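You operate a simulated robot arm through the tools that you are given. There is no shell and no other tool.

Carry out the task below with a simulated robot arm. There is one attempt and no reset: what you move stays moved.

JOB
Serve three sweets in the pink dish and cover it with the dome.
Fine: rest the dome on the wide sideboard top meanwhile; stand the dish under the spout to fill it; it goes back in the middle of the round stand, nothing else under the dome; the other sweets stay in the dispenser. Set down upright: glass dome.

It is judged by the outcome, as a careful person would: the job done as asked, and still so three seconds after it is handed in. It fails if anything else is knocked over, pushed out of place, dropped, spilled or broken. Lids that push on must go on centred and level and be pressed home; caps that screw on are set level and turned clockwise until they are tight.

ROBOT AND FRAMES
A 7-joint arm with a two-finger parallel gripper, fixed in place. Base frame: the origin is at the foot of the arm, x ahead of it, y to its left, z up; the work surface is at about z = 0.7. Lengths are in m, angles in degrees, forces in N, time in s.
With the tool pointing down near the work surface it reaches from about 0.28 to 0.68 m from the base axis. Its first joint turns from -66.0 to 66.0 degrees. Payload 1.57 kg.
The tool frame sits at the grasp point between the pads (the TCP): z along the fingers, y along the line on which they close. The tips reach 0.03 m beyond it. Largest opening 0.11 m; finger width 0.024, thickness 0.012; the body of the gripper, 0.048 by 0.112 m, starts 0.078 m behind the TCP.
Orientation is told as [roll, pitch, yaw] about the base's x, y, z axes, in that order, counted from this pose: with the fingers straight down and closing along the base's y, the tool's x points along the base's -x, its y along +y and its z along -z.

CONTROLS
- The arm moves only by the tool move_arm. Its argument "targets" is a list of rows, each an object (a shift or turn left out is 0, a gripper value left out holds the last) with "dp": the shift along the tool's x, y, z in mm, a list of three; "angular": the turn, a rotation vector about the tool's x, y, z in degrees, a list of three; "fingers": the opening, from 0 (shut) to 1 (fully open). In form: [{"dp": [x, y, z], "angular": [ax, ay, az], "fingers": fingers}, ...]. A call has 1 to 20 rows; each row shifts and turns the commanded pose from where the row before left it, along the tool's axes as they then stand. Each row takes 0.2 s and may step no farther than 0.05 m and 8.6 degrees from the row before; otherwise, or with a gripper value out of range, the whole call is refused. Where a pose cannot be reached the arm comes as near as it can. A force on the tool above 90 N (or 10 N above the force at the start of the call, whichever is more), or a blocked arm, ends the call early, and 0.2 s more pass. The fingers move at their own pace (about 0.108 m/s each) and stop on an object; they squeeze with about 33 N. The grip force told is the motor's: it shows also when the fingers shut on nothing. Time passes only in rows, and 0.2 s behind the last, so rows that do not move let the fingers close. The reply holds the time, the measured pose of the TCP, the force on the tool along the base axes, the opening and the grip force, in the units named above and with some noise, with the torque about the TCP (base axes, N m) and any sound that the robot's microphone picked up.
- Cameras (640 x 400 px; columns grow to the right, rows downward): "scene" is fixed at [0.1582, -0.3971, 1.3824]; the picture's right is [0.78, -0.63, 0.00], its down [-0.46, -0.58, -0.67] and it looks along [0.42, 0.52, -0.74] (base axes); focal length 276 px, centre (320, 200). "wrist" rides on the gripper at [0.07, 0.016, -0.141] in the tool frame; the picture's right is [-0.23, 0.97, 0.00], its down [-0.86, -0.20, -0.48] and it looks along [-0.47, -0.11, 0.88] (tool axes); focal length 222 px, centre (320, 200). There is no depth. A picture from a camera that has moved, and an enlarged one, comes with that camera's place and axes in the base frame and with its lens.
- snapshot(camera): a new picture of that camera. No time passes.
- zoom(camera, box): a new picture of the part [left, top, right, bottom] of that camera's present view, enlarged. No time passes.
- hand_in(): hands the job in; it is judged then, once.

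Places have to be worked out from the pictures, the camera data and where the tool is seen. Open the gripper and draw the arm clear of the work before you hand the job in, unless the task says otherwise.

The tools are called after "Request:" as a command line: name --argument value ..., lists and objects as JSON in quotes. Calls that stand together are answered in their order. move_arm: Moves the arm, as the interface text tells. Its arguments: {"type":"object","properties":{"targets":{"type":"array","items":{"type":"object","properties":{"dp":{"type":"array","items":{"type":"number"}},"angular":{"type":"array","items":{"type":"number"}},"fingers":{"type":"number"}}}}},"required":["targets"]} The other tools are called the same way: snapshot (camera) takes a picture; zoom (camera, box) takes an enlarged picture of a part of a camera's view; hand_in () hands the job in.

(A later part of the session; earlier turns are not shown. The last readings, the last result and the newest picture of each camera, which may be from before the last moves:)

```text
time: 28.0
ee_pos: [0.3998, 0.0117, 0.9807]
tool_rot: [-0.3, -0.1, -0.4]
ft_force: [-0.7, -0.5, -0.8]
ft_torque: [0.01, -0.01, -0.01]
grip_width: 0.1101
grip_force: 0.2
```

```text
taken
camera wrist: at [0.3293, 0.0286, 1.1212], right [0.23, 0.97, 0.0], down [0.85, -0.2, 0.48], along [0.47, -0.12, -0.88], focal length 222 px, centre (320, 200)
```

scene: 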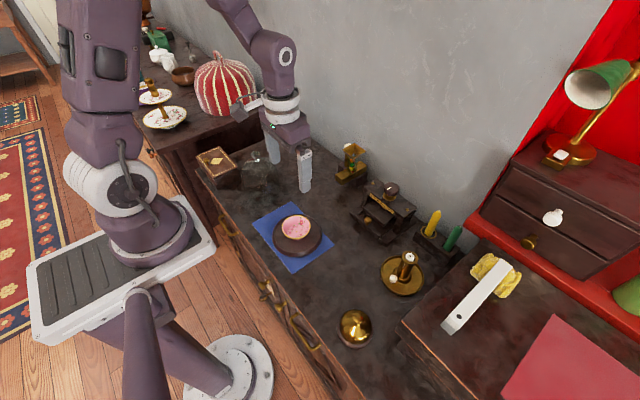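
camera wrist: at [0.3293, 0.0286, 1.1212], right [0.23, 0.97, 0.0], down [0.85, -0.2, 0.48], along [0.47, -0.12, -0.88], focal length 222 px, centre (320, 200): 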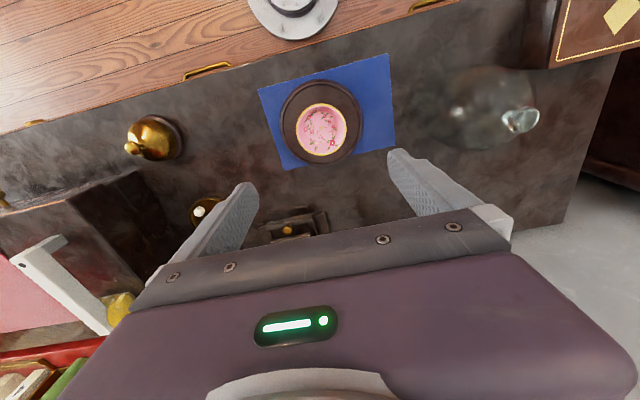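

The dome is parked and upright; the dish is uncovered. I zoom on the dish and stand from both cameras to locate centre, rim and stand height.

Request:
zoom --camera "wrist" --box '[255, 60, 395, 180]'

Request:
zoom --camera "scene" --box '[250, 195, 340, 275]'

Request:
zoom --camera "scene" --box '[200, 130, 320, 230]'

```text
3.33 times, centred on (325, 120) of wrist
camera zoom: at [0.3293, 0.0286, 1.1212], right [0.23, 0.97, 0.0], down [0.85, -0.2, 0.48], along [0.47, -0.12, -0.88], focal length 740 px, centre (303, 467)
```

zoom: 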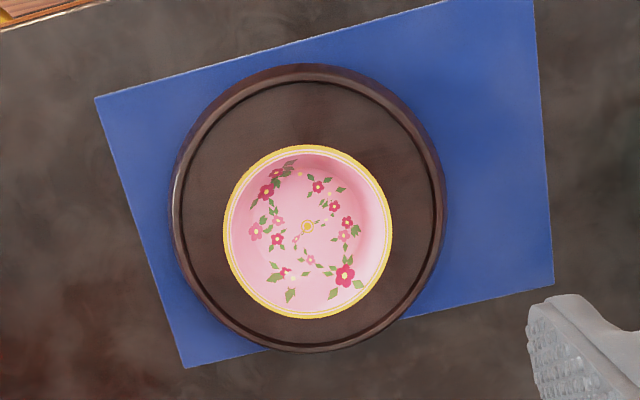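

```text
5.00 times, centred on (295, 235) of scene
camera zoom: at [0.1582, -0.3971, 1.3824], right [0.78, -0.63, 0.0], down [-0.46, -0.58, -0.67], along [0.42, 0.52, -0.74], focal length 1382 px, centre (445, 25)
```

zoom: 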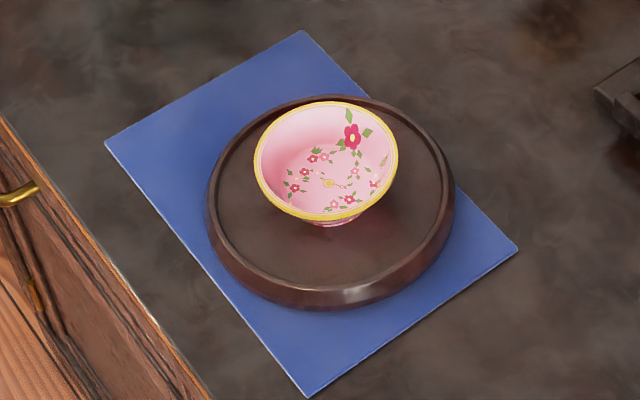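

```text
4.00 times, centred on (260, 180) of scene
camera zoom: at [0.1582, -0.3971, 1.3824], right [0.78, -0.63, 0.0], down [-0.46, -0.58, -0.67], along [0.42, 0.52, -0.74], focal length 1106 px, centre (560, 280)
```

zoom: 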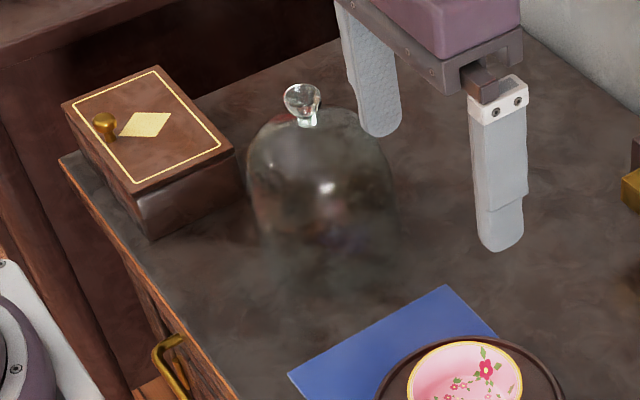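

The dish centre and stand centre both work out to about (0.403, 0.0103), rim ~82 mm wide at z≈0.754. Before picking it up I take a closer, lower look at the spout to see where sweets come out.

Request:
move_arm --targets '[{"dp": [-20, 25, 10]}, {"dp": [-20, 25, 25]}, {"dp": [-20, 20, 30]}, {"dp": [0, 0, 30]}, {"angular": [0, -8, 0]}, {"angular": [0, -8, 0]}, {"angular": [0, -8, 0]}, {"angular": [0, -8, 0]}, {"dp": [0, 0, 0]}]'

Request:
snapshot --camera "wrist"

```text
time: 30.0
ee_pos: [0.459, 0.0813, 0.8844]
tool_rot: [-0.3, -32.1, -0.2]
ft_force: [0.6, -0.5, -0.1]
ft_torque: [-0.02, 0.06, -0.01]
grip_width: 0.1095
grip_force: 0.1
```

```text
taken
camera wrist: at [0.3253, 0.0986, 0.9684], right [0.2, 0.97, 0.12], down [0.47, -0.2, 0.86], along [0.86, -0.12, -0.49], focal length 222 px, centre (320, 200)
```

wrist: 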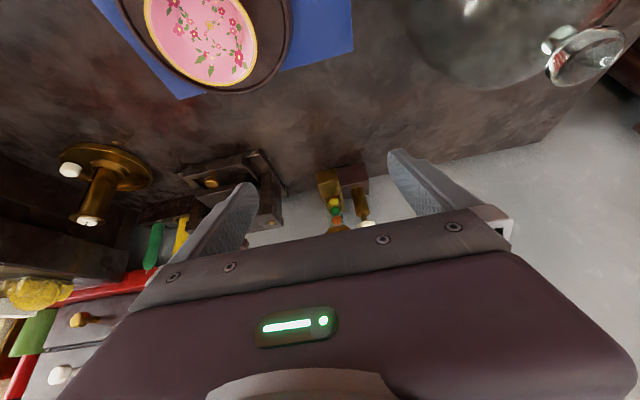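

I lower a little and tilt further to look more horizontally at the spout mouth.

Request:
move_arm --targets '[{"dp": [21, 0, 34]}, {"angular": [0, -8, 0]}, {"angular": [0, -8, 0]}, {"angular": [0, -4, 0]}, {"dp": [0, 0, 0]}]'

Request:
snapshot --camera "wrist"

Request:
zoom --camera "wrist" --box '[280, 120, 400, 220]'

```text
time: 31.2
ee_pos: [0.4587, 0.0812, 0.8456]
tool_rot: [-0.4, -52.2, -0.2]
ft_force: [-0.6, -0.8, -0.2]
ft_torque: [0.01, 0.0, 0.01]
grip_width: 0.1101
grip_force: 0.1
```

```text
taken
camera wrist: at [0.3057, 0.0984, 0.8774], right [0.15, 0.97, 0.18], down [0.15, -0.2, 0.97], along [0.98, -0.12, -0.17], focal length 222 px, centre (320, 200)
```

wrist: 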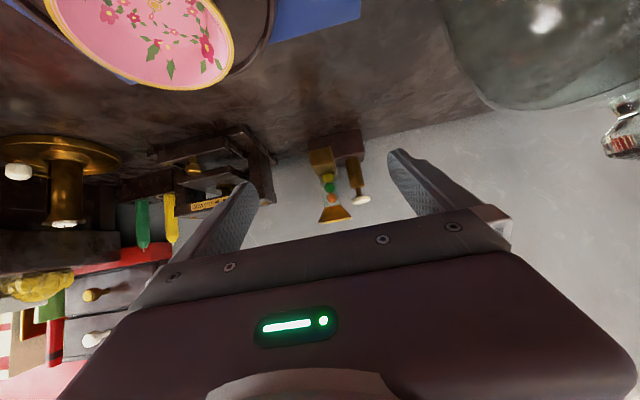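

```text
4.00 times, centred on (340, 170) of wrist
camera zoom: at [0.3057, 0.0984, 0.8774], right [0.15, 0.97, 0.18], down [0.15, -0.2, 0.97], along [0.98, -0.12, -0.17], focal length 888 px, centre (240, 320)
```

zoom: 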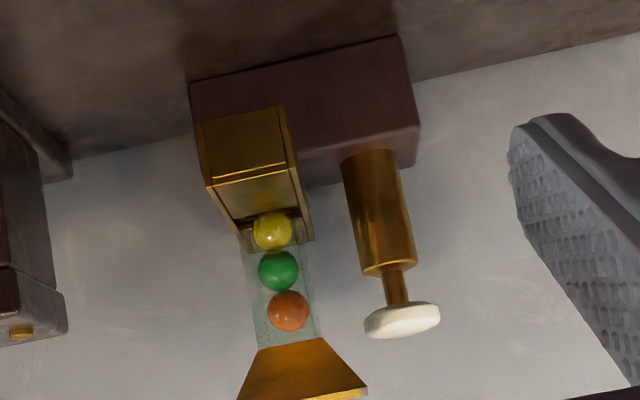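

The spout is closed at its front with presumably an opening underneath near the end; its underside is at z≈0.744, so the dish (rim ≈0.734 when on the table) should slide underneath. I go to a −25° pitch (keeps the gripper clear of the hopper later) and move above the dish.

Request:
move_arm --targets '[{"angular": [0, 8, 0]}, {"angular": [0, 8, 0]}, {"angular": [0, 8, 0]}, {"angular": [0, 3.2, 0]}, {"dp": [17.6, -23.6, -6.2], "fingers": 0.87}, {"dp": [17.6, -23.6, -6.2]}, {"dp": [17.6, -23.6, -6.2]}, {"dp": [0, 0, 0]}]'

Request:
snapshot --camera "wrist"

Request:
zoom --camera "scene" --box '[240, 150, 360, 275]'

```text
time: 33.0
ee_pos: [0.4024, 0.0106, 0.8397]
tool_rot: [-0.2, -24.8, -0.3]
ft_force: [0.2, -0.1, 0.6]
ft_torque: [-0.01, 0.03, 0.01]
grip_width: 0.0956
grip_force: 0.1
```

```text
taken
camera wrist: at [0.2803, 0.0275, 0.9396], right [0.21, 0.97, 0.09], down [0.57, -0.2, 0.79], along [0.79, -0.12, -0.6], focal length 222 px, centre (320, 200)
```

wrist: 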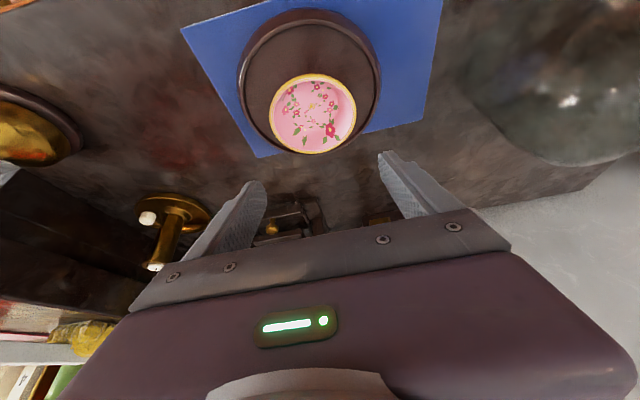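

```text
3.20 times, centred on (300, 212) of scene
camera zoom: at [0.1581, -0.3971, 1.3824], right [0.78, -0.63, 0.0], down [-0.46, -0.58, -0.67], along [0.42, 0.52, -0.74], focal length 884 px, centre (384, 160)
```

zoom: 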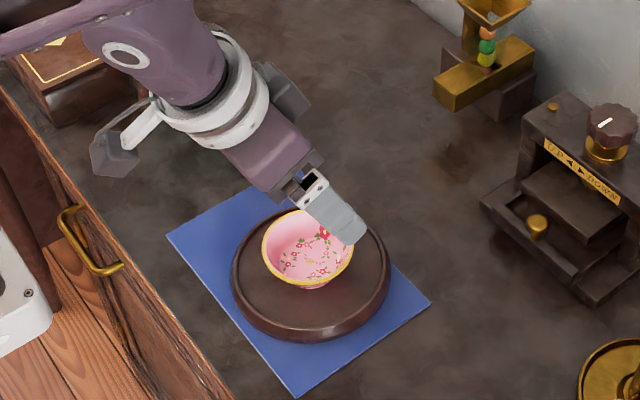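

Alignment over the dish is good (centre ≈ (0.401, 0.0108)). I lower with 95 mm opening so the fingers straddle the rim, stopping at TCP z≈0.758.

Request:
move_arm --targets '[{"dp": [8.6, 0, 18.5]}, {"dp": [8.6, 0, 18.5]}, {"dp": [8.6, 0, 18.5]}, {"dp": [5, 0, 10.8]}, {"dp": [3.6, 0, 7.7]}, {"dp": [0, 0, 0]}]'

Request:
snapshot --camera "wrist"

Request:
zoom --camera "scene" --box '[250, 190, 350, 275]'

```text
time: 34.4
ee_pos: [0.4036, 0.0097, 0.7589]
tool_rot: [-0.3, -24.9, -0.3]
ft_force: [0.0, 0.3, 0.4]
ft_torque: [-0.03, -0.03, -0.02]
grip_width: 0.0955
grip_force: 0.0
```

```text
taken
camera wrist: at [0.2811, 0.0276, 0.858], right [0.21, 0.97, 0.09], down [0.57, -0.2, 0.79], along [0.79, -0.12, -0.6], focal length 222 px, centre (320, 200)
```

wrist: 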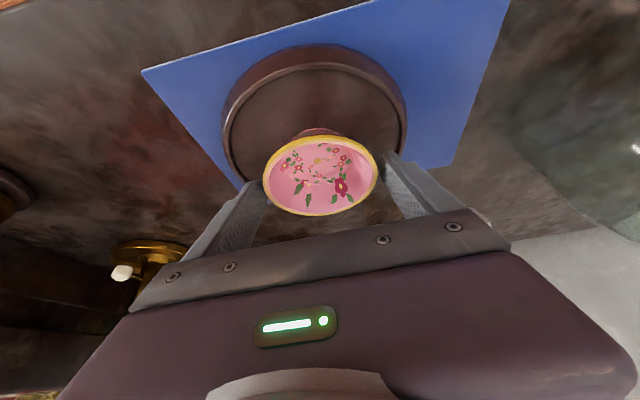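

```text
4.71 times, centred on (300, 232) of scene
camera zoom: at [0.1582, -0.3971, 1.3824], right [0.78, -0.63, 0.0], down [-0.46, -0.58, -0.67], along [0.42, 0.52, -0.74], focal length 1301 px, centre (414, 47)
```

zoom: 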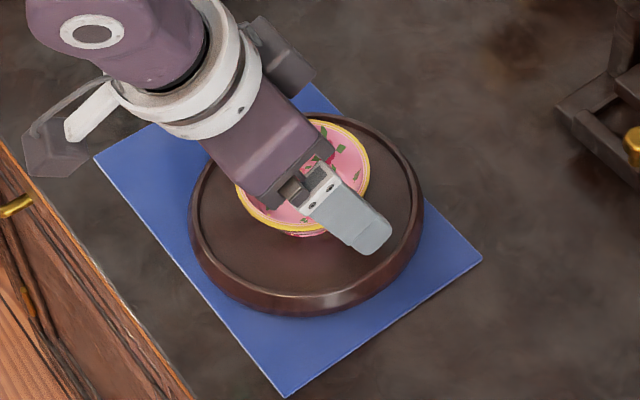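

The rim sits centred between the pads. I close on the dish and check the grip.

Request:
move_arm --targets '[{"fingers": 0.78}, {"fingers": 0.6}, {"fingers": 0.5}, {"dp": [0, 0, 0]}]'

Request:
snapshot --camera "wrist"

```text
time: 35.4
ee_pos: [0.4032, 0.0102, 0.7601]
tool_rot: [-0.3, -24.9, -0.2]
ft_force: [-0.1, -0.1, -0.5]
ft_torque: [0.01, 0.0, 0.01]
grip_width: 0.0798
grip_force: 33.3
```

```text
taken
camera wrist: at [0.2811, 0.0275, 0.8582], right [0.21, 0.97, 0.09], down [0.57, -0.2, 0.79], along [0.79, -0.12, -0.6], focal length 222 px, centre (320, 200)
```

wrist: 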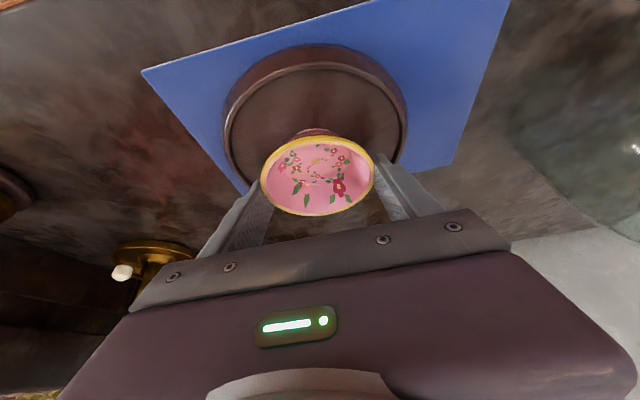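

Gripped at 79.8 mm with full squeeze. I lift slowly and verify the dish follows.

Request:
move_arm --targets '[{"dp": [-0.8, 0, -1.8]}, {"dp": [-1.3, 0, -2.7]}, {"dp": [-2.1, 0, -4.5]}, {"dp": [-2.1, 0, -4.5]}, {"dp": [0, 0, 0]}]'

Request:
snapshot --camera "wrist"

Request:
zoom --camera "scene" --box '[250, 190, 350, 275]'

```text
time: 36.6
ee_pos: [0.404, 0.0104, 0.7744]
tool_rot: [-0.4, -24.9, -0.2]
ft_force: [0.0, -0.1, -0.9]
ft_torque: [-0.02, 0.03, -0.02]
grip_width: 0.0801
grip_force: 32.6
```

```text
taken
camera wrist: at [0.2816, 0.0274, 0.8733], right [0.21, 0.97, 0.09], down [0.57, -0.2, 0.8], along [0.79, -0.12, -0.6], focal length 222 px, centre (320, 200)
```

wrist: 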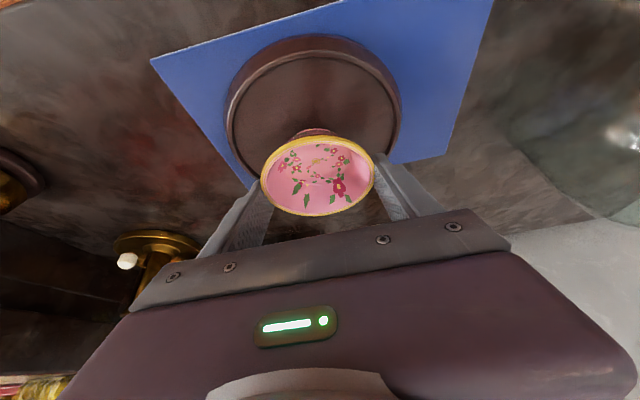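

```text
4.71 times, centred on (300, 232) of scene
camera zoom: at [0.1582, -0.3971, 1.3824], right [0.78, -0.63, 0.0], down [-0.46, -0.58, -0.67], along [0.42, 0.52, -0.74], focal length 1301 px, centre (414, 47)
```

zoom: 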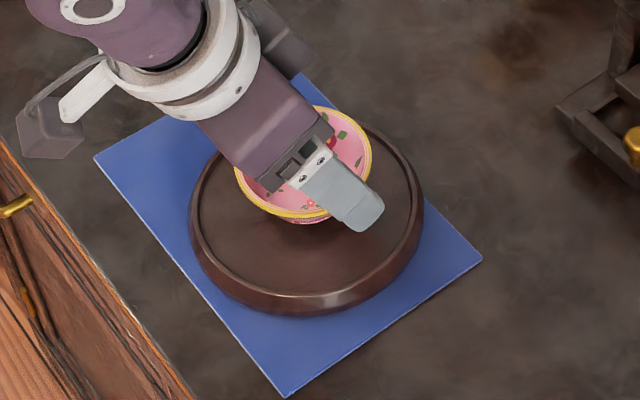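

The dish lifts level with the gripper. I raise it over the stand's ring and carry it to a spot in front of the spout at about (0.54, 0.074).

Request:
move_arm --targets '[{"dp": [-5, 0, -10.7]}, {"dp": [-8.4, 0, -18]}, {"dp": [-6, 0, -13]}, {"dp": [-7.4, 3.8, 3.4]}, {"dp": [-14.8, 7.6, 6.9]}, {"dp": [-19.7, 10.2, 9.2]}, {"dp": [-22.2, 11.5, 10.4]}, {"dp": [-22.2, 11.5, 10.4]}, {"dp": [-17.3, 8.9, 8.1]}, {"dp": [-12.3, 6.4, 5.7]}, {"dp": [-7.4, 3.8, 3.4]}, {"dp": [0, 0, 0]}]'

Request:
snapshot --camera "wrist"

Request:
snapshot --camera "scene"

```text
time: 39.2
ee_pos: [0.5399, 0.0729, 0.818]
tool_rot: [-0.2, -24.8, -0.3]
ft_force: [-0.8, 0.7, -0.3]
ft_torque: [-0.02, 0.03, 0.03]
grip_width: 0.0803
grip_force: 33.3
```

```text
taken
camera wrist: at [0.4175, 0.0904, 0.919], right [0.21, 0.97, 0.09], down [0.57, -0.2, 0.79], along [0.79, -0.12, -0.6], focal length 222 px, centre (320, 200)
```

wrist: 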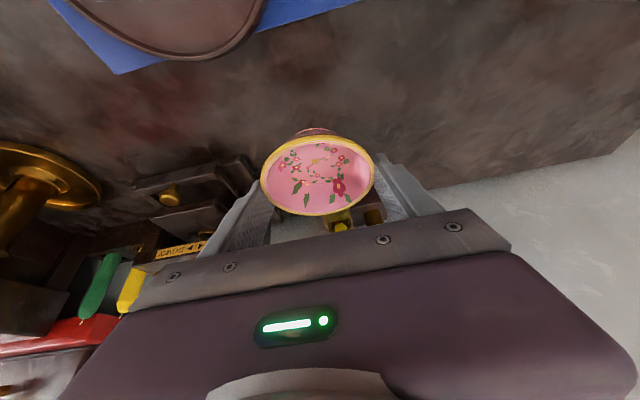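

```text
taken
```

scene: 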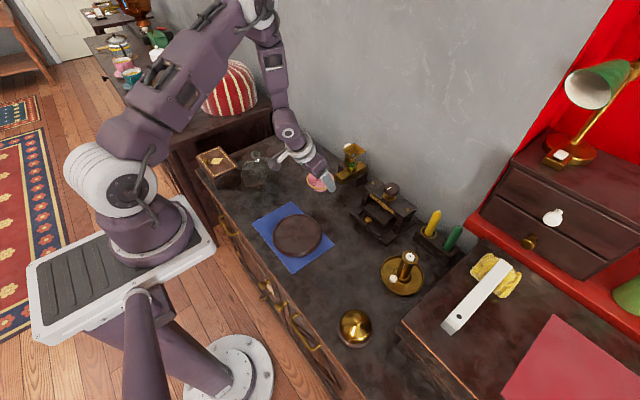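

The dish is level in the gripper and ahead of the spout. I lower to about 5 mm above the tabletop here, clear of the spout end.

Request:
move_arm --targets '[{"dp": [5, 1, 10.7]}, {"dp": [8.4, 0, 18]}, {"dp": [8.4, 0, 18]}, {"dp": [6, 0, 12.8]}, {"dp": [3, 0, 6.5]}, {"dp": [0, 0, 0]}]'

Request:
zoom --camera "scene" --box '[290, 130, 400, 230]'

Request:
snapshot --camera "wrist"

```text
time: 40.6
ee_pos: [0.5398, 0.0745, 0.7462]
tool_rot: [-0.3, -24.9, -0.2]
ft_force: [-1.2, -0.2, -0.1]
ft_torque: [0.01, -0.01, -0.05]
grip_width: 0.0798
grip_force: 32.7
```

```text
4.00 times, centred on (345, 180) of scene
camera zoom: at [0.1582, -0.3971, 1.3824], right [0.78, -0.63, 0.0], down [-0.46, -0.58, -0.67], along [0.42, 0.52, -0.74], focal length 1106 px, centre (220, 280)
```

zoom: 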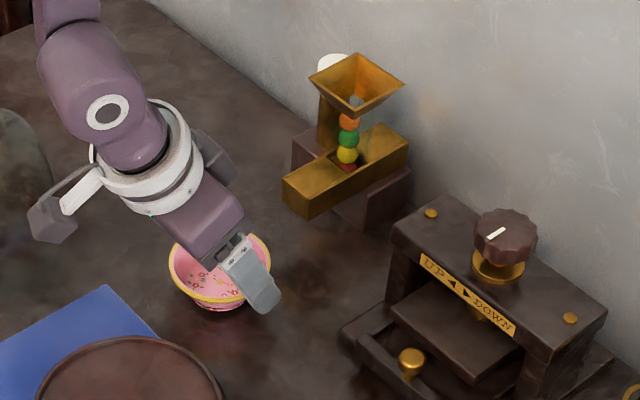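

```text
taken
camera wrist: at [0.4174, 0.0913, 0.8455], right [0.21, 0.97, 0.09], down [0.57, -0.2, 0.8], along [0.79, -0.12, -0.6], focal length 222 px, centre (320, 200)
```

wrist: 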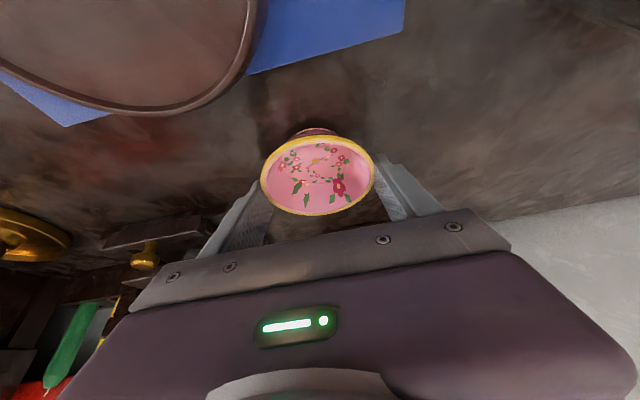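

All clear around the press and spout. I lower to ~2.5 mm above the table and slide the first part in toward the spout, then check.

Request:
move_arm --targets '[{"dp": [1, 0, 2.2]}, {"dp": [1, 0, 2.1]}, {"dp": [-4.5, 0, 2.1]}, {"dp": [-9.06, 0, 4.23]}, {"dp": [-9.06, 0, 4.23]}, {"dp": [-9.06, 0, 4.23]}, {"dp": [-4.5, 0, 2.1]}, {"dp": [0, 0, 0]}]'

Request:
zoom --camera "scene" --box '[310, 130, 400, 210]'

Request:
snapshot --camera "wrist"

```text
time: 42.4
ee_pos: [0.5792, 0.0733, 0.7418]
tool_rot: [-0.3, -24.8, -0.2]
ft_force: [-0.3, 0.1, -0.3]
ft_torque: [0.01, 0.01, -0.02]
grip_width: 0.08
grip_force: 33.3
```

```text
5.00 times, centred on (355, 170) of scene
camera zoom: at [0.1582, -0.3971, 1.3824], right [0.78, -0.63, 0.0], down [-0.46, -0.58, -0.67], along [0.42, 0.52, -0.74], focal length 1382 px, centre (145, 350)
```

zoom: 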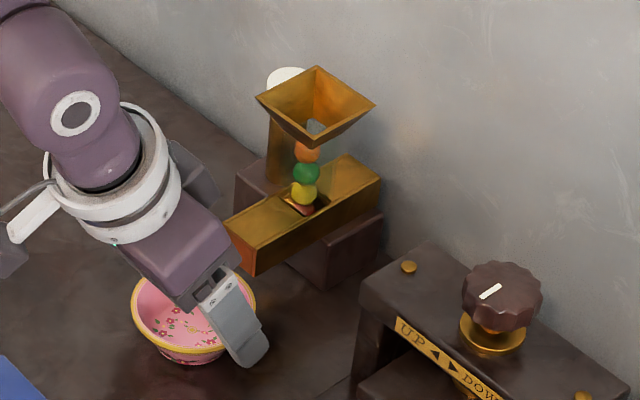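

```text
taken
camera wrist: at [0.4577, 0.0906, 0.8411], right [0.21, 0.97, 0.09], down [0.57, -0.2, 0.79], along [0.79, -0.12, -0.6], focal length 222 px, centre (320, 200)
```

wrist: 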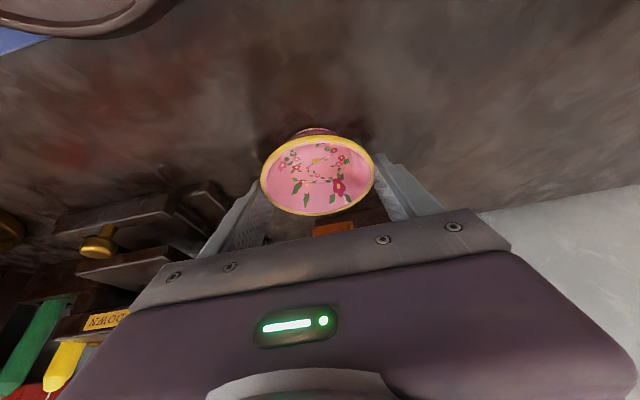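

The dish rim is about at the spout end with no contact. I slide it in slowly another 12 mm, then check forces.

Request:
move_arm --targets '[{"dp": [-3.63, 0, 1.7]}, {"dp": [-3.63, 0, 1.7]}, {"dp": [-3.63, 0, 1.7]}, {"dp": [0, 0, 0]}]'

Request:
zoom --camera "scene" --box '[310, 140, 390, 210]'

Request:
zoom --camera "wrist" --box '[240, 120, 400, 240]'

```text
time: 43.4
ee_pos: [0.5914, 0.0731, 0.7406]
tool_rot: [-0.3, -24.8, -0.2]
ft_force: [0.7, 0.6, -1.2]
ft_torque: [0.0, -0.04, -0.02]
grip_width: 0.0799
grip_force: 32.8
```

```text
5.71 times, centred on (350, 175) of scene
camera zoom: at [0.1582, -0.3971, 1.3824], right [0.78, -0.63, 0.0], down [-0.46, -0.58, -0.67], along [0.42, 0.52, -0.74], focal length 1579 px, centre (149, 343)
```

zoom: 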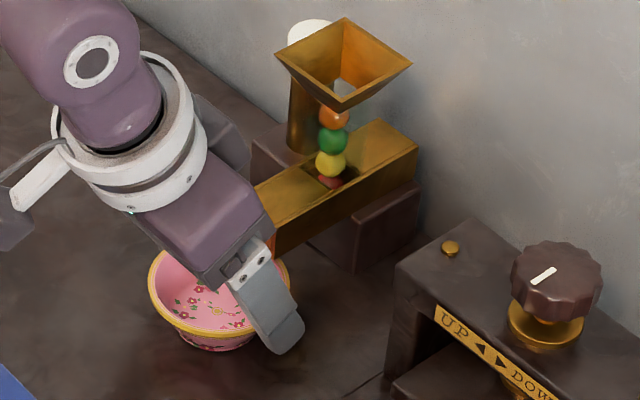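

```text
3.33 times, centred on (320, 180) of wrist
camera zoom: at [0.4692, 0.0908, 0.8408], right [0.21, 0.97, 0.09], down [0.57, -0.2, 0.79], along [0.79, -0.12, -0.6], focal length 740 px, centre (320, 267)
```

zoom: 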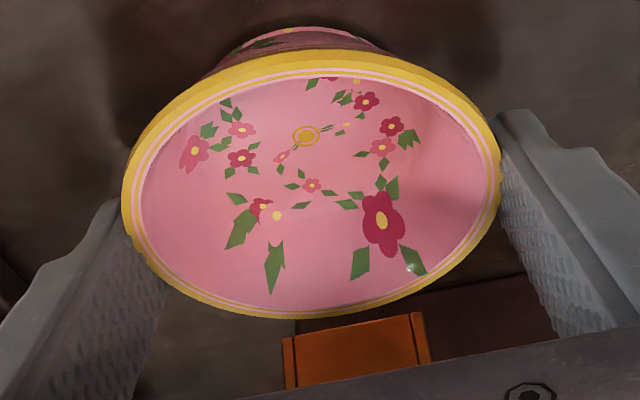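

The spout's closed front face is visible and its lower edge is above the rim with a gap. I continue sliding the dish under to x≈0.626.

Request:
move_arm --targets '[{"dp": [-4.5, 0, 2.1]}, {"dp": [-7.25, 0, 3.38]}, {"dp": [-7.25, 0, 3.38]}, {"dp": [-7.25, 0, 3.38]}, {"dp": [-4.5, 0, 2.1]}, {"dp": [0, 0, 0]}]'

Request:
zoom --camera "scene" --box '[310, 140, 390, 210]'

Request:
zoom --camera "wrist" --box '[240, 120, 400, 240]'

```text
time: 44.8
ee_pos: [0.6263, 0.0736, 0.7409]
tool_rot: [-0.4, -24.9, -0.2]
ft_force: [0.7, -0.4, -1.1]
ft_torque: [0.01, 0.01, 0.05]
grip_width: 0.0799
grip_force: 32.9
```

```text
5.71 times, centred on (350, 175) of scene
camera zoom: at [0.1582, -0.3971, 1.3824], right [0.78, -0.63, 0.0], down [-0.46, -0.58, -0.67], along [0.42, 0.52, -0.74], focal length 1579 px, centre (149, 343)
```

zoom: 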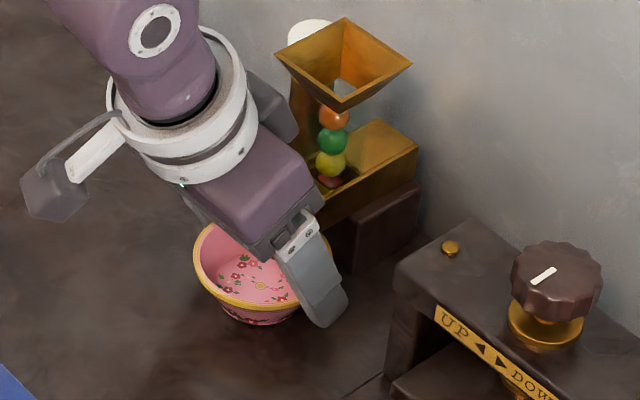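

```text
3.33 times, centred on (320, 180) of wrist
camera zoom: at [0.5029, 0.0906, 0.8405], right [0.21, 0.97, 0.09], down [0.57, -0.2, 0.79], along [0.79, -0.12, -0.6], focal length 740 px, centre (320, 267)
```

zoom: 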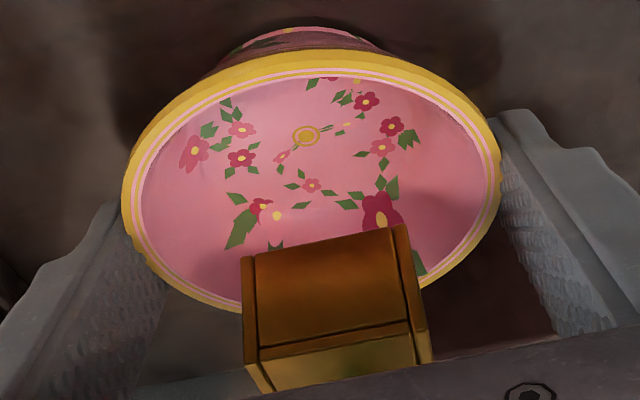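

The spout end sits right over the dish with clearance. I push in 4 mm more, then lower gently to touch the table.

Request:
move_arm --targets '[{"dp": [-3.6, 0.4, 1.7]}, {"dp": [0.4, 0, 0.9]}, {"dp": [0, 0, 0]}]'

```text
time: 45.6
ee_pos: [0.6286, 0.0717, 0.7412]
tool_rot: [-0.3, -24.9, -0.3]
ft_force: [0.1, -0.8, -0.2]
ft_torque: [0.0, 0.03, -0.02]
grip_width: 0.08
grip_force: 33.1
```

No contact yet; I lower 1 mm more and read the force.

Request:
move_arm --targets '[{"dp": [0.4, 0, 0.9]}, {"dp": [0, 0, 0]}]'

```text
time: 46.2
ee_pos: [0.6291, 0.0736, 0.7392]
tool_rot: [-0.4, -24.9, -0.3]
ft_force: [-0.1, -1.3, 0.2]
ft_torque: [0.02, 0.0, -0.01]
grip_width: 0.0799
grip_force: 33.3
```

Still essentially zero force at z≈0.739. I lower another 1 mm.

Request:
move_arm --targets '[{"dp": [0.4, 0, 0.9]}, {"dp": [0, 0, 0]}]'

```text
time: 46.8
ee_pos: [0.6314, 0.0744, 0.7391]
tool_rot: [-0.4, -25.0, -0.3]
ft_force: [-6.0, -0.8, 15.1]
ft_torque: [-0.09, 0.27, -0.02]
grip_width: 0.0801
grip_force: 32.8
```

Table contact (15 N). I ease up half a millimetre and open the fingers slightly to release the dish.

Request:
move_arm --targets '[{"dp": [-0.25, 0, -0.5]}, {"dp": [0, 0, 0]}, {"fingers": 0.78}, {"fingers": 0.85}, {"dp": [0, 0, 0]}]'

Request:
zoom --camera "wrist" --box '[240, 120, 400, 240]'

Request:
zoom --camera "scene" --box '[310, 140, 390, 210]'

```text
time: 48.0
ee_pos: [0.6297, 0.0746, 0.7376]
tool_rot: [-0.3, -24.9, -0.3]
ft_force: [0.1, 0.1, 0.9]
ft_torque: [0.0, -0.04, 0.03]
grip_width: 0.0934
grip_force: 0.1
```

```text
3.33 times, centred on (320, 180) of wrist
camera zoom: at [0.5072, 0.0908, 0.8382], right [0.21, 0.97, 0.09], down [0.57, -0.2, 0.79], along [0.79, -0.12, -0.6], focal length 740 px, centre (320, 267)
```

zoom: 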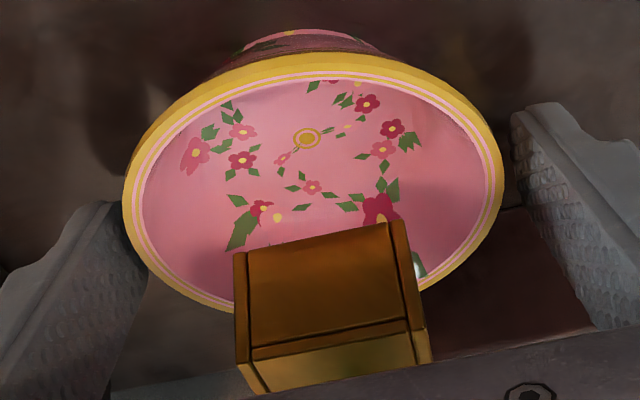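

```text
5.71 times, centred on (350, 175) of scene
camera zoom: at [0.1582, -0.3971, 1.3824], right [0.78, -0.63, 0.0], down [-0.46, -0.58, -0.67], along [0.42, 0.52, -0.74], focal length 1579 px, centre (149, 343)
```

zoom: 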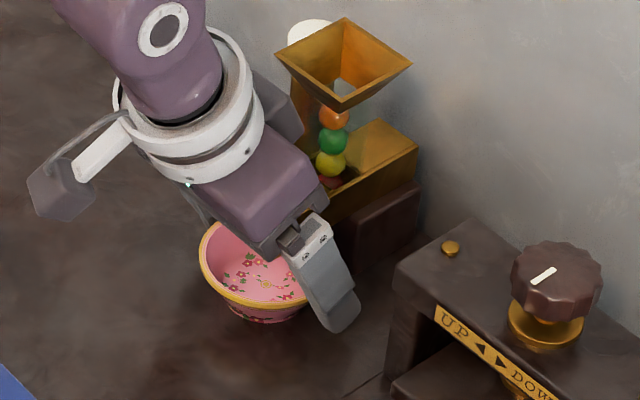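

The dish is released and standing under the spout. I withdraw along the tool axis (up and back) with the fingers clear of the chute.

Request:
move_arm --targets '[{"dp": [0, 0, -10]}, {"dp": [0, 0, -20]}, {"dp": [0, 0, -30]}, {"dp": [0, 0, -40]}, {"dp": [0, 0, -40]}, {"dp": [0, 0, 0]}]'

Request:
snapshot --camera "wrist"

Request:
zoom --camera "scene" --box '[310, 130, 400, 210]'

```text
time: 49.4
ee_pos: [0.5704, 0.0748, 0.8669]
tool_rot: [-0.3, -24.9, -0.2]
ft_force: [0.5, 0.5, 0.2]
ft_torque: [-0.02, 0.01, -0.01]
grip_width: 0.0935
grip_force: 0.0
```

```text
taken
camera wrist: at [0.4478, 0.0915, 0.9663], right [0.21, 0.97, 0.09], down [0.57, -0.2, 0.8], along [0.79, -0.12, -0.6], focal length 222 px, centre (320, 200)
```

wrist: 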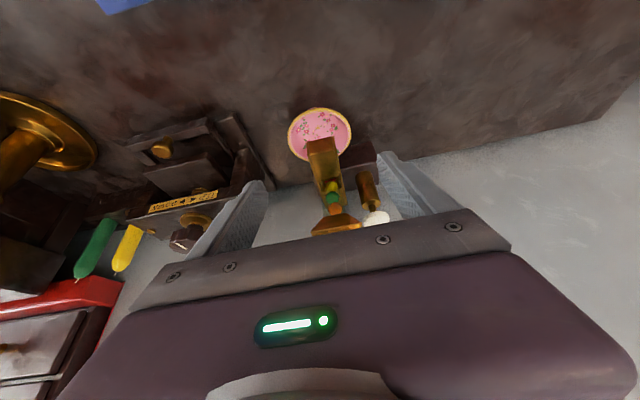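

```text
5.00 times, centred on (355, 170) of scene
camera zoom: at [0.1582, -0.3971, 1.3824], right [0.78, -0.63, 0.0], down [-0.46, -0.58, -0.67], along [0.42, 0.52, -0.74], focal length 1382 px, centre (145, 350)
```

zoom: 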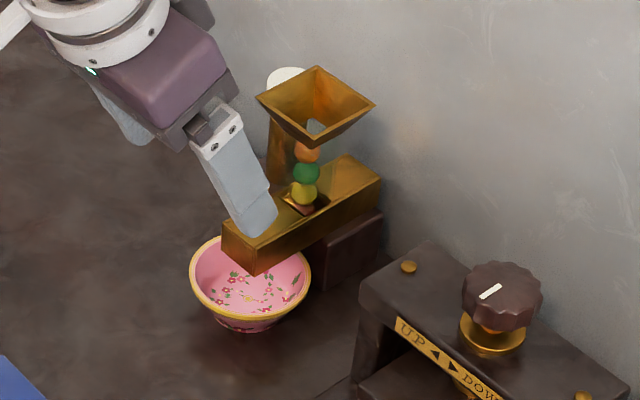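

The dish stands correctly under the spout. I close the fingers, rise, shift to y≈0.122 and then move forward above the white button.

Request:
move_arm --targets '[{"dp": [-7.4, 12, -16], "fingers": 0}, {"dp": [-7.4, 18, -16]}, {"dp": [0, 17, 0]}, {"dp": [-20, 0, 9.3]}, {"dp": [-28, 0, 13]}, {"dp": [-28, 0, 13]}, {"dp": [-18, 0, 8.4]}, {"dp": [-9, 0, 4.2]}, {"dp": [0, 0, 0]}]'

Request:
snapshot --camera "wrist"

Request:
zoom --camera "scene" --box '[300, 110, 400, 200]'

```text
time: 51.4
ee_pos: [0.6841, 0.1224, 0.8995]
tool_rot: [-0.2, -24.9, -0.3]
ft_force: [0.4, 0.8, 1.5]
ft_torque: [0.0, -0.01, 0.02]
grip_width: 0.0
grip_force: 20.9
```

```text
taken
camera wrist: at [0.562, 0.1392, 1.0004], right [0.21, 0.97, 0.09], down [0.57, -0.2, 0.79], along [0.79, -0.12, -0.6], focal length 222 px, centre (320, 200)
```

wrist: 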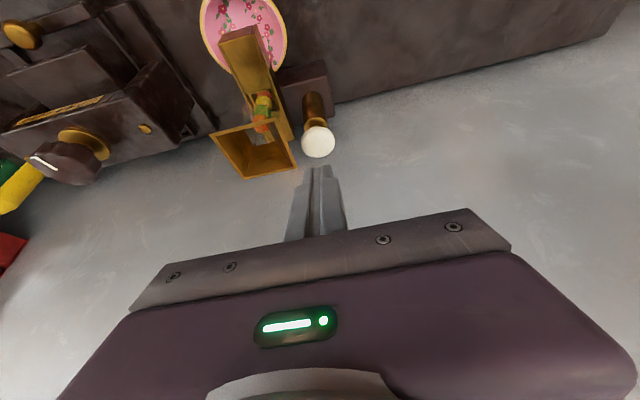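

```text
4.44 times, centred on (350, 155) of scene
camera zoom: at [0.1582, -0.3971, 1.3824], right [0.78, -0.63, 0.0], down [-0.46, -0.58, -0.67], along [0.42, 0.52, -0.74], focal length 1228 px, centre (187, 400)
```

zoom: 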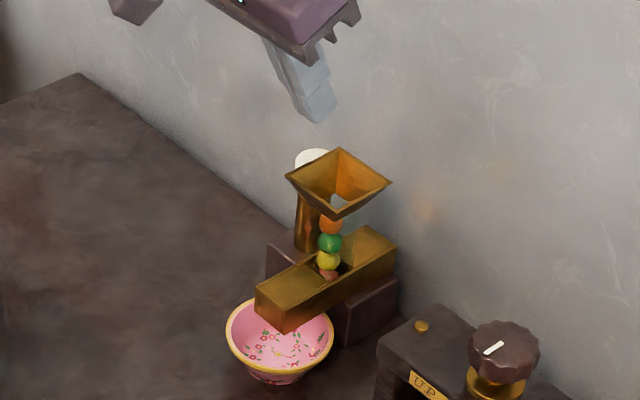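

The button cap is at about (0.699, 0.1228, 0.827), directly ahead/below the closed fingertips. I shift 6 mm forward and lower to just above the cap.

Request:
move_arm --targets '[{"dp": [-5.4, 0, 2.5]}, {"dp": [5.4, 0, 11.5]}, {"dp": [5.4, 0, 11.5]}, {"dp": [4.2, 0, 9]}, {"dp": [0, 0, 0]}]'

Request:
zoom --camera "wrist" --box '[180, 0, 400, 220]'

Request:
zoom --camera "scene" --box '[320, 130, 390, 190]'

```text
time: 52.6
ee_pos: [0.6903, 0.1209, 0.8649]
tool_rot: [-0.3, -25.0, -0.2]
ft_force: [-0.1, 0.5, 0.9]
ft_torque: [-0.02, -0.02, 0.03]
grip_width: 0.0002
grip_force: 21.1
```

```text
1.82 times, centred on (290, 110) of wrist
camera zoom: at [0.5679, 0.1383, 0.9649], right [0.21, 0.97, 0.09], down [0.57, -0.2, 0.79], along [0.79, -0.12, -0.6], focal length 404 px, centre (374, 364)
```

zoom: 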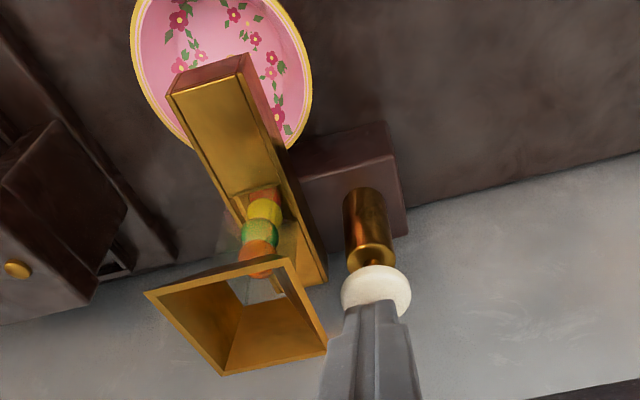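

```text
6.67 times, centred on (355, 160) of scene
camera zoom: at [0.1582, -0.3971, 1.3824], right [0.78, -0.63, 0.0], down [-0.46, -0.58, -0.67], along [0.42, 0.52, -0.74], focal length 1842 px, centre (87, 467)
```

zoom: 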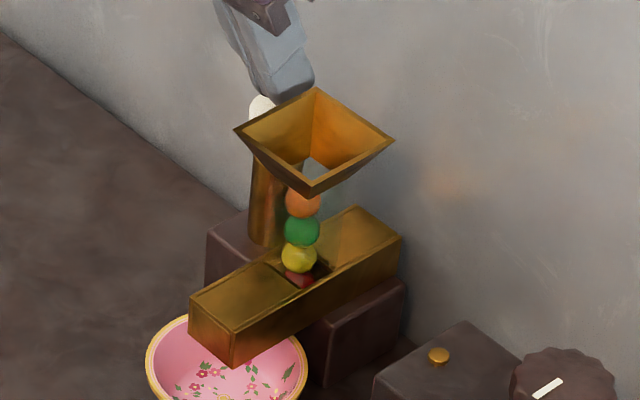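

The fingertips are over the cap with clear space to the hopper. I lower in small steps until I feel the button.

Request:
move_arm --targets '[{"dp": [0.85, 0.8, 1.81]}, {"dp": [0.85, 0, 1.81]}, {"dp": [0.85, 0, 1.81]}, {"dp": [0.85, 0, 1.81]}, {"dp": [0, 0, 0]}]'

```text
time: 53.8
ee_pos: [0.6917, 0.1223, 0.8585]
tool_rot: [-0.3, -24.8, -0.4]
ft_force: [-0.8, 0.3, 1.0]
ft_torque: [-0.01, 0.03, 0.01]
grip_width: 0.0
grip_force: 21.0
```

No contact yet at z≈0.8585. I continue 2 mm at a time.

Request:
move_arm --targets '[{"dp": [0.85, 0, 1.81]}, {"dp": [0.85, 0, 1.81]}, {"dp": [0, 0, 0]}]'

```text
time: 54.6
ee_pos: [0.6904, 0.1222, 0.8529]
tool_rot: [-0.3, -24.8, -0.2]
ft_force: [-0.9, -0.1, 1.9]
ft_torque: [0.01, 0.01, 0.0]
grip_width: 0.0004
grip_force: 21.5
```

Request:
zoom --camera "wrist" --box '[180, 0, 400, 220]'

Request:
move_arm --targets '[{"dp": [0.85, 0, 1.81]}, {"dp": [0, 0, 0]}]'

```text
1.82 times, centred on (290, 110) of wrist
camera zoom: at [0.5683, 0.1388, 0.9531], right [0.21, 0.97, 0.09], down [0.57, -0.2, 0.8], along [0.79, -0.12, -0.6], focal length 404 px, centre (374, 364)
```

zoom: 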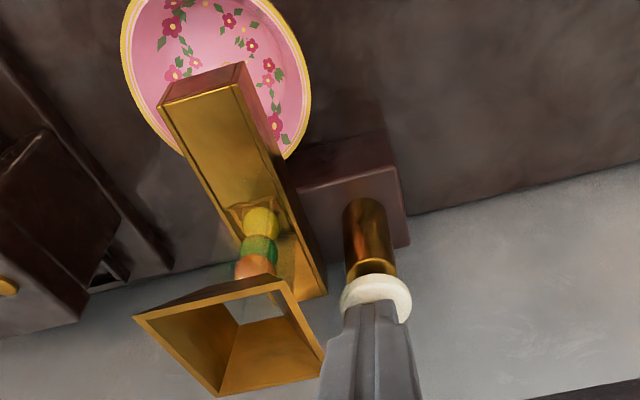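

```text
time: 55.2
ee_pos: [0.6903, 0.1223, 0.8513]
tool_rot: [-0.4, -24.9, -0.3]
ft_force: [0.5, -0.1, 2.3]
ft_torque: [0.01, 0.0, 0.02]
grip_width: 0.0002
grip_force: 20.9
```

A light 2 N push back suggests the spring-loaded cap is being touched. I press further in small steps, watching force and the sweets.

Request:
move_arm --targets '[{"dp": [0.85, 0, 1.81]}, {"dp": [0.85, 0, 1.81]}, {"dp": [0, 0, 0]}]'

Request:
zoom --camera "wrist" --box '[180, 0, 400, 220]'

```text
time: 56.0
ee_pos: [0.6915, 0.1219, 0.8474]
tool_rot: [-0.3, -24.9, -0.3]
ft_force: [1.2, 0.1, 3.7]
ft_torque: [-0.02, 0.0, -0.01]
grip_width: 0.0001
grip_force: 21.0
heard: click
```

```text
1.82 times, centred on (290, 110) of wrist
camera zoom: at [0.5679, 0.1392, 0.9468], right [0.21, 0.97, 0.09], down [0.57, -0.2, 0.79], along [0.79, -0.12, -0.6], focal length 404 px, centre (374, 364)
```

zoom: 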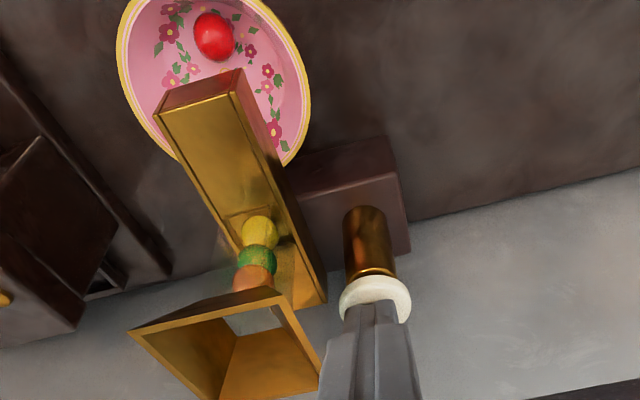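

A click sounded and the red sweet is in the dish. I raise the tool to let the button return and check that the column advanced.

Request:
move_arm --targets '[{"dp": [-2.1, 0, -4.5]}, {"dp": [-2.1, 0, -4.5]}, {"dp": [-1.7, 0, -3.6]}, {"dp": [0, 0, 0]}, {"dp": [0, 0, 0]}]'

Request:
zoom --camera "wrist" --box '[180, 0, 400, 220]'

Request:
zoom --camera "scene" --box '[320, 130, 390, 200]'

```text
time: 57.2
ee_pos: [0.6906, 0.1222, 0.8619]
tool_rot: [-0.1, -24.9, -0.3]
ft_force: [0.3, -0.5, 0.2]
ft_torque: [0.01, 0.01, -0.01]
grip_width: 0.0
grip_force: 21.0
```

```text
1.82 times, centred on (290, 110) of wrist
camera zoom: at [0.5681, 0.1391, 0.9608], right [0.21, 0.97, 0.09], down [0.57, -0.2, 0.79], along [0.79, -0.12, -0.6], focal length 404 px, centre (374, 364)
```

zoom: 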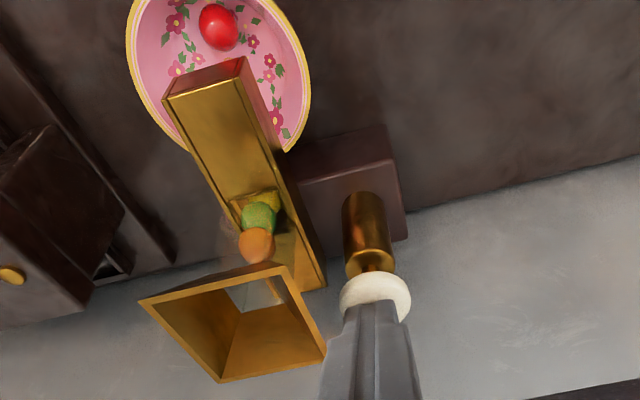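

```text
5.71 times, centred on (355, 165) of scene
camera zoom: at [0.1582, -0.3971, 1.3824], right [0.78, -0.63, 0.0], down [-0.46, -0.58, -0.67], along [0.42, 0.52, -0.74], focal length 1579 px, centre (120, 400)
```

zoom: 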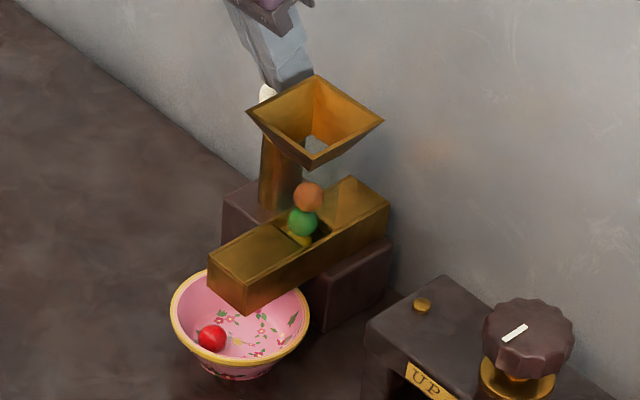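

One red sweet is in the dish and the column moved down (yellow, green, orange remain). I press the second time by the same stroke.

Request:
move_arm --targets '[{"dp": [1.27, 0, 2.72]}, {"dp": [1.27, 0, 2.72]}, {"dp": [1.27, 0, 2.72]}, {"dp": [1.27, 0, 2.72]}, {"dp": [1.1, 0, 2.3]}, {"dp": [0, 0, 0]}]'

Request:
zoom --camera "wrist" --box '[180, 0, 400, 220]'

```text
time: 58.6
ee_pos: [0.6897, 0.122, 0.8458]
tool_rot: [-0.2, -24.9, -0.3]
ft_force: [0.9, 0.9, 2.7]
ft_torque: [0.02, -0.04, 0.0]
grip_width: 0.0003
grip_force: 21.2
heard: click
```

```text
1.82 times, centred on (290, 110) of wrist
camera zoom: at [0.5681, 0.1388, 0.9462], right [0.21, 0.97, 0.09], down [0.57, -0.2, 0.8], along [0.79, -0.12, -0.6], focal length 404 px, centre (374, 364)
```

zoom: 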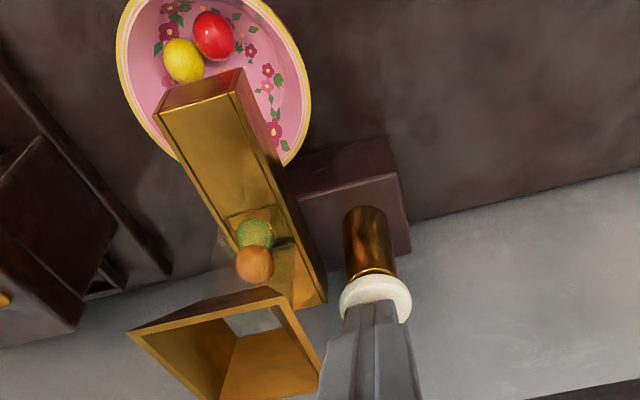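

The yellow sweet joined the red one after the second click. I release and check before the third press.

Request:
move_arm --targets '[{"dp": [-2.1, 0, -4.5]}, {"dp": [-2.1, 0, -4.5]}, {"dp": [-1.9, 0, -4.1]}, {"dp": [0, 0, 0]}, {"dp": [0, 0, 0]}]'

Request:
zoom --camera "wrist" --box '[180, 0, 400, 220]'

Request:
zoom --camera "scene" --box '[320, 130, 390, 200]'

```text
time: 59.8
ee_pos: [0.6907, 0.1219, 0.8606]
tool_rot: [-0.3, -24.9, -0.3]
ft_force: [0.4, 0.1, -0.2]
ft_torque: [0.0, -0.04, 0.01]
grip_width: 0.0
grip_force: 21.6
```

```text
1.82 times, centred on (290, 110) of wrist
camera zoom: at [0.568, 0.1389, 0.9611], right [0.21, 0.97, 0.09], down [0.57, -0.2, 0.79], along [0.79, -0.12, -0.6], focal length 404 px, centre (374, 364)
```

zoom: 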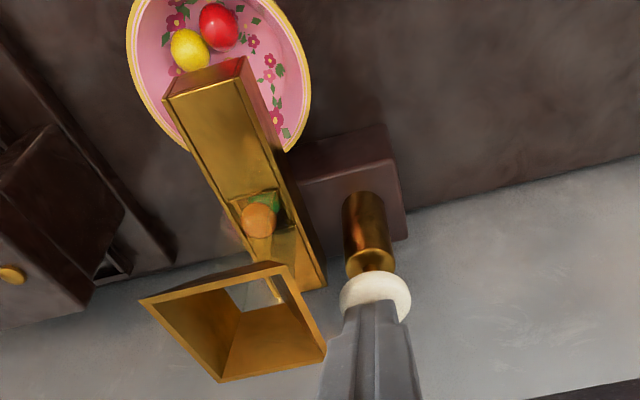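

```text
5.71 times, centred on (355, 165) of scene
camera zoom: at [0.1582, -0.3971, 1.3824], right [0.78, -0.63, 0.0], down [-0.46, -0.58, -0.67], along [0.42, 0.52, -0.74], focal length 1579 px, centre (120, 400)
```

zoom: 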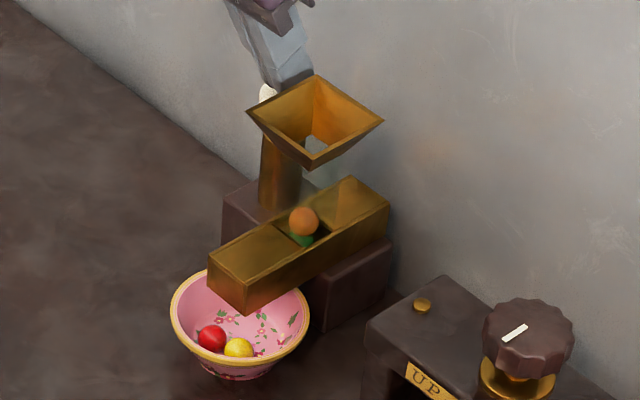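

Two sweets are in the dish; green is next and orange above it. I make the third and last press.

Request:
move_arm --targets '[{"dp": [1.27, 0, 2.72]}, {"dp": [1.27, 0, 2.72]}, {"dp": [1.27, 0, 2.72]}, {"dp": [1.27, 0, 2.72]}, {"dp": [1.1, 0, 2.3]}, {"dp": [0, 0, 0]}]'

Request:
zoom --camera "wrist" --box '[180, 0, 400, 220]'

```text
time: 61.2
ee_pos: [0.6891, 0.1226, 0.8463]
tool_rot: [-0.3, -24.9, -0.3]
ft_force: [0.4, -0.8, 2.7]
ft_torque: [-0.03, -0.03, -0.02]
grip_width: 0.0002
grip_force: 21.1
heard: click
```

```text
1.82 times, centred on (290, 110) of wrist
camera zoom: at [0.5677, 0.139, 0.9464], right [0.21, 0.97, 0.09], down [0.57, -0.2, 0.8], along [0.79, -0.12, -0.6], focal length 404 px, centre (374, 364)
```

zoom: 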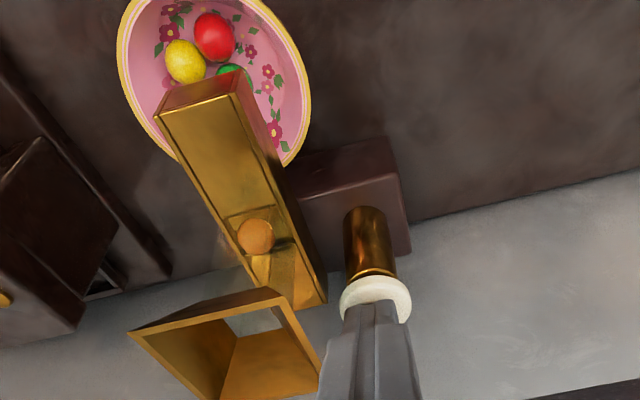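

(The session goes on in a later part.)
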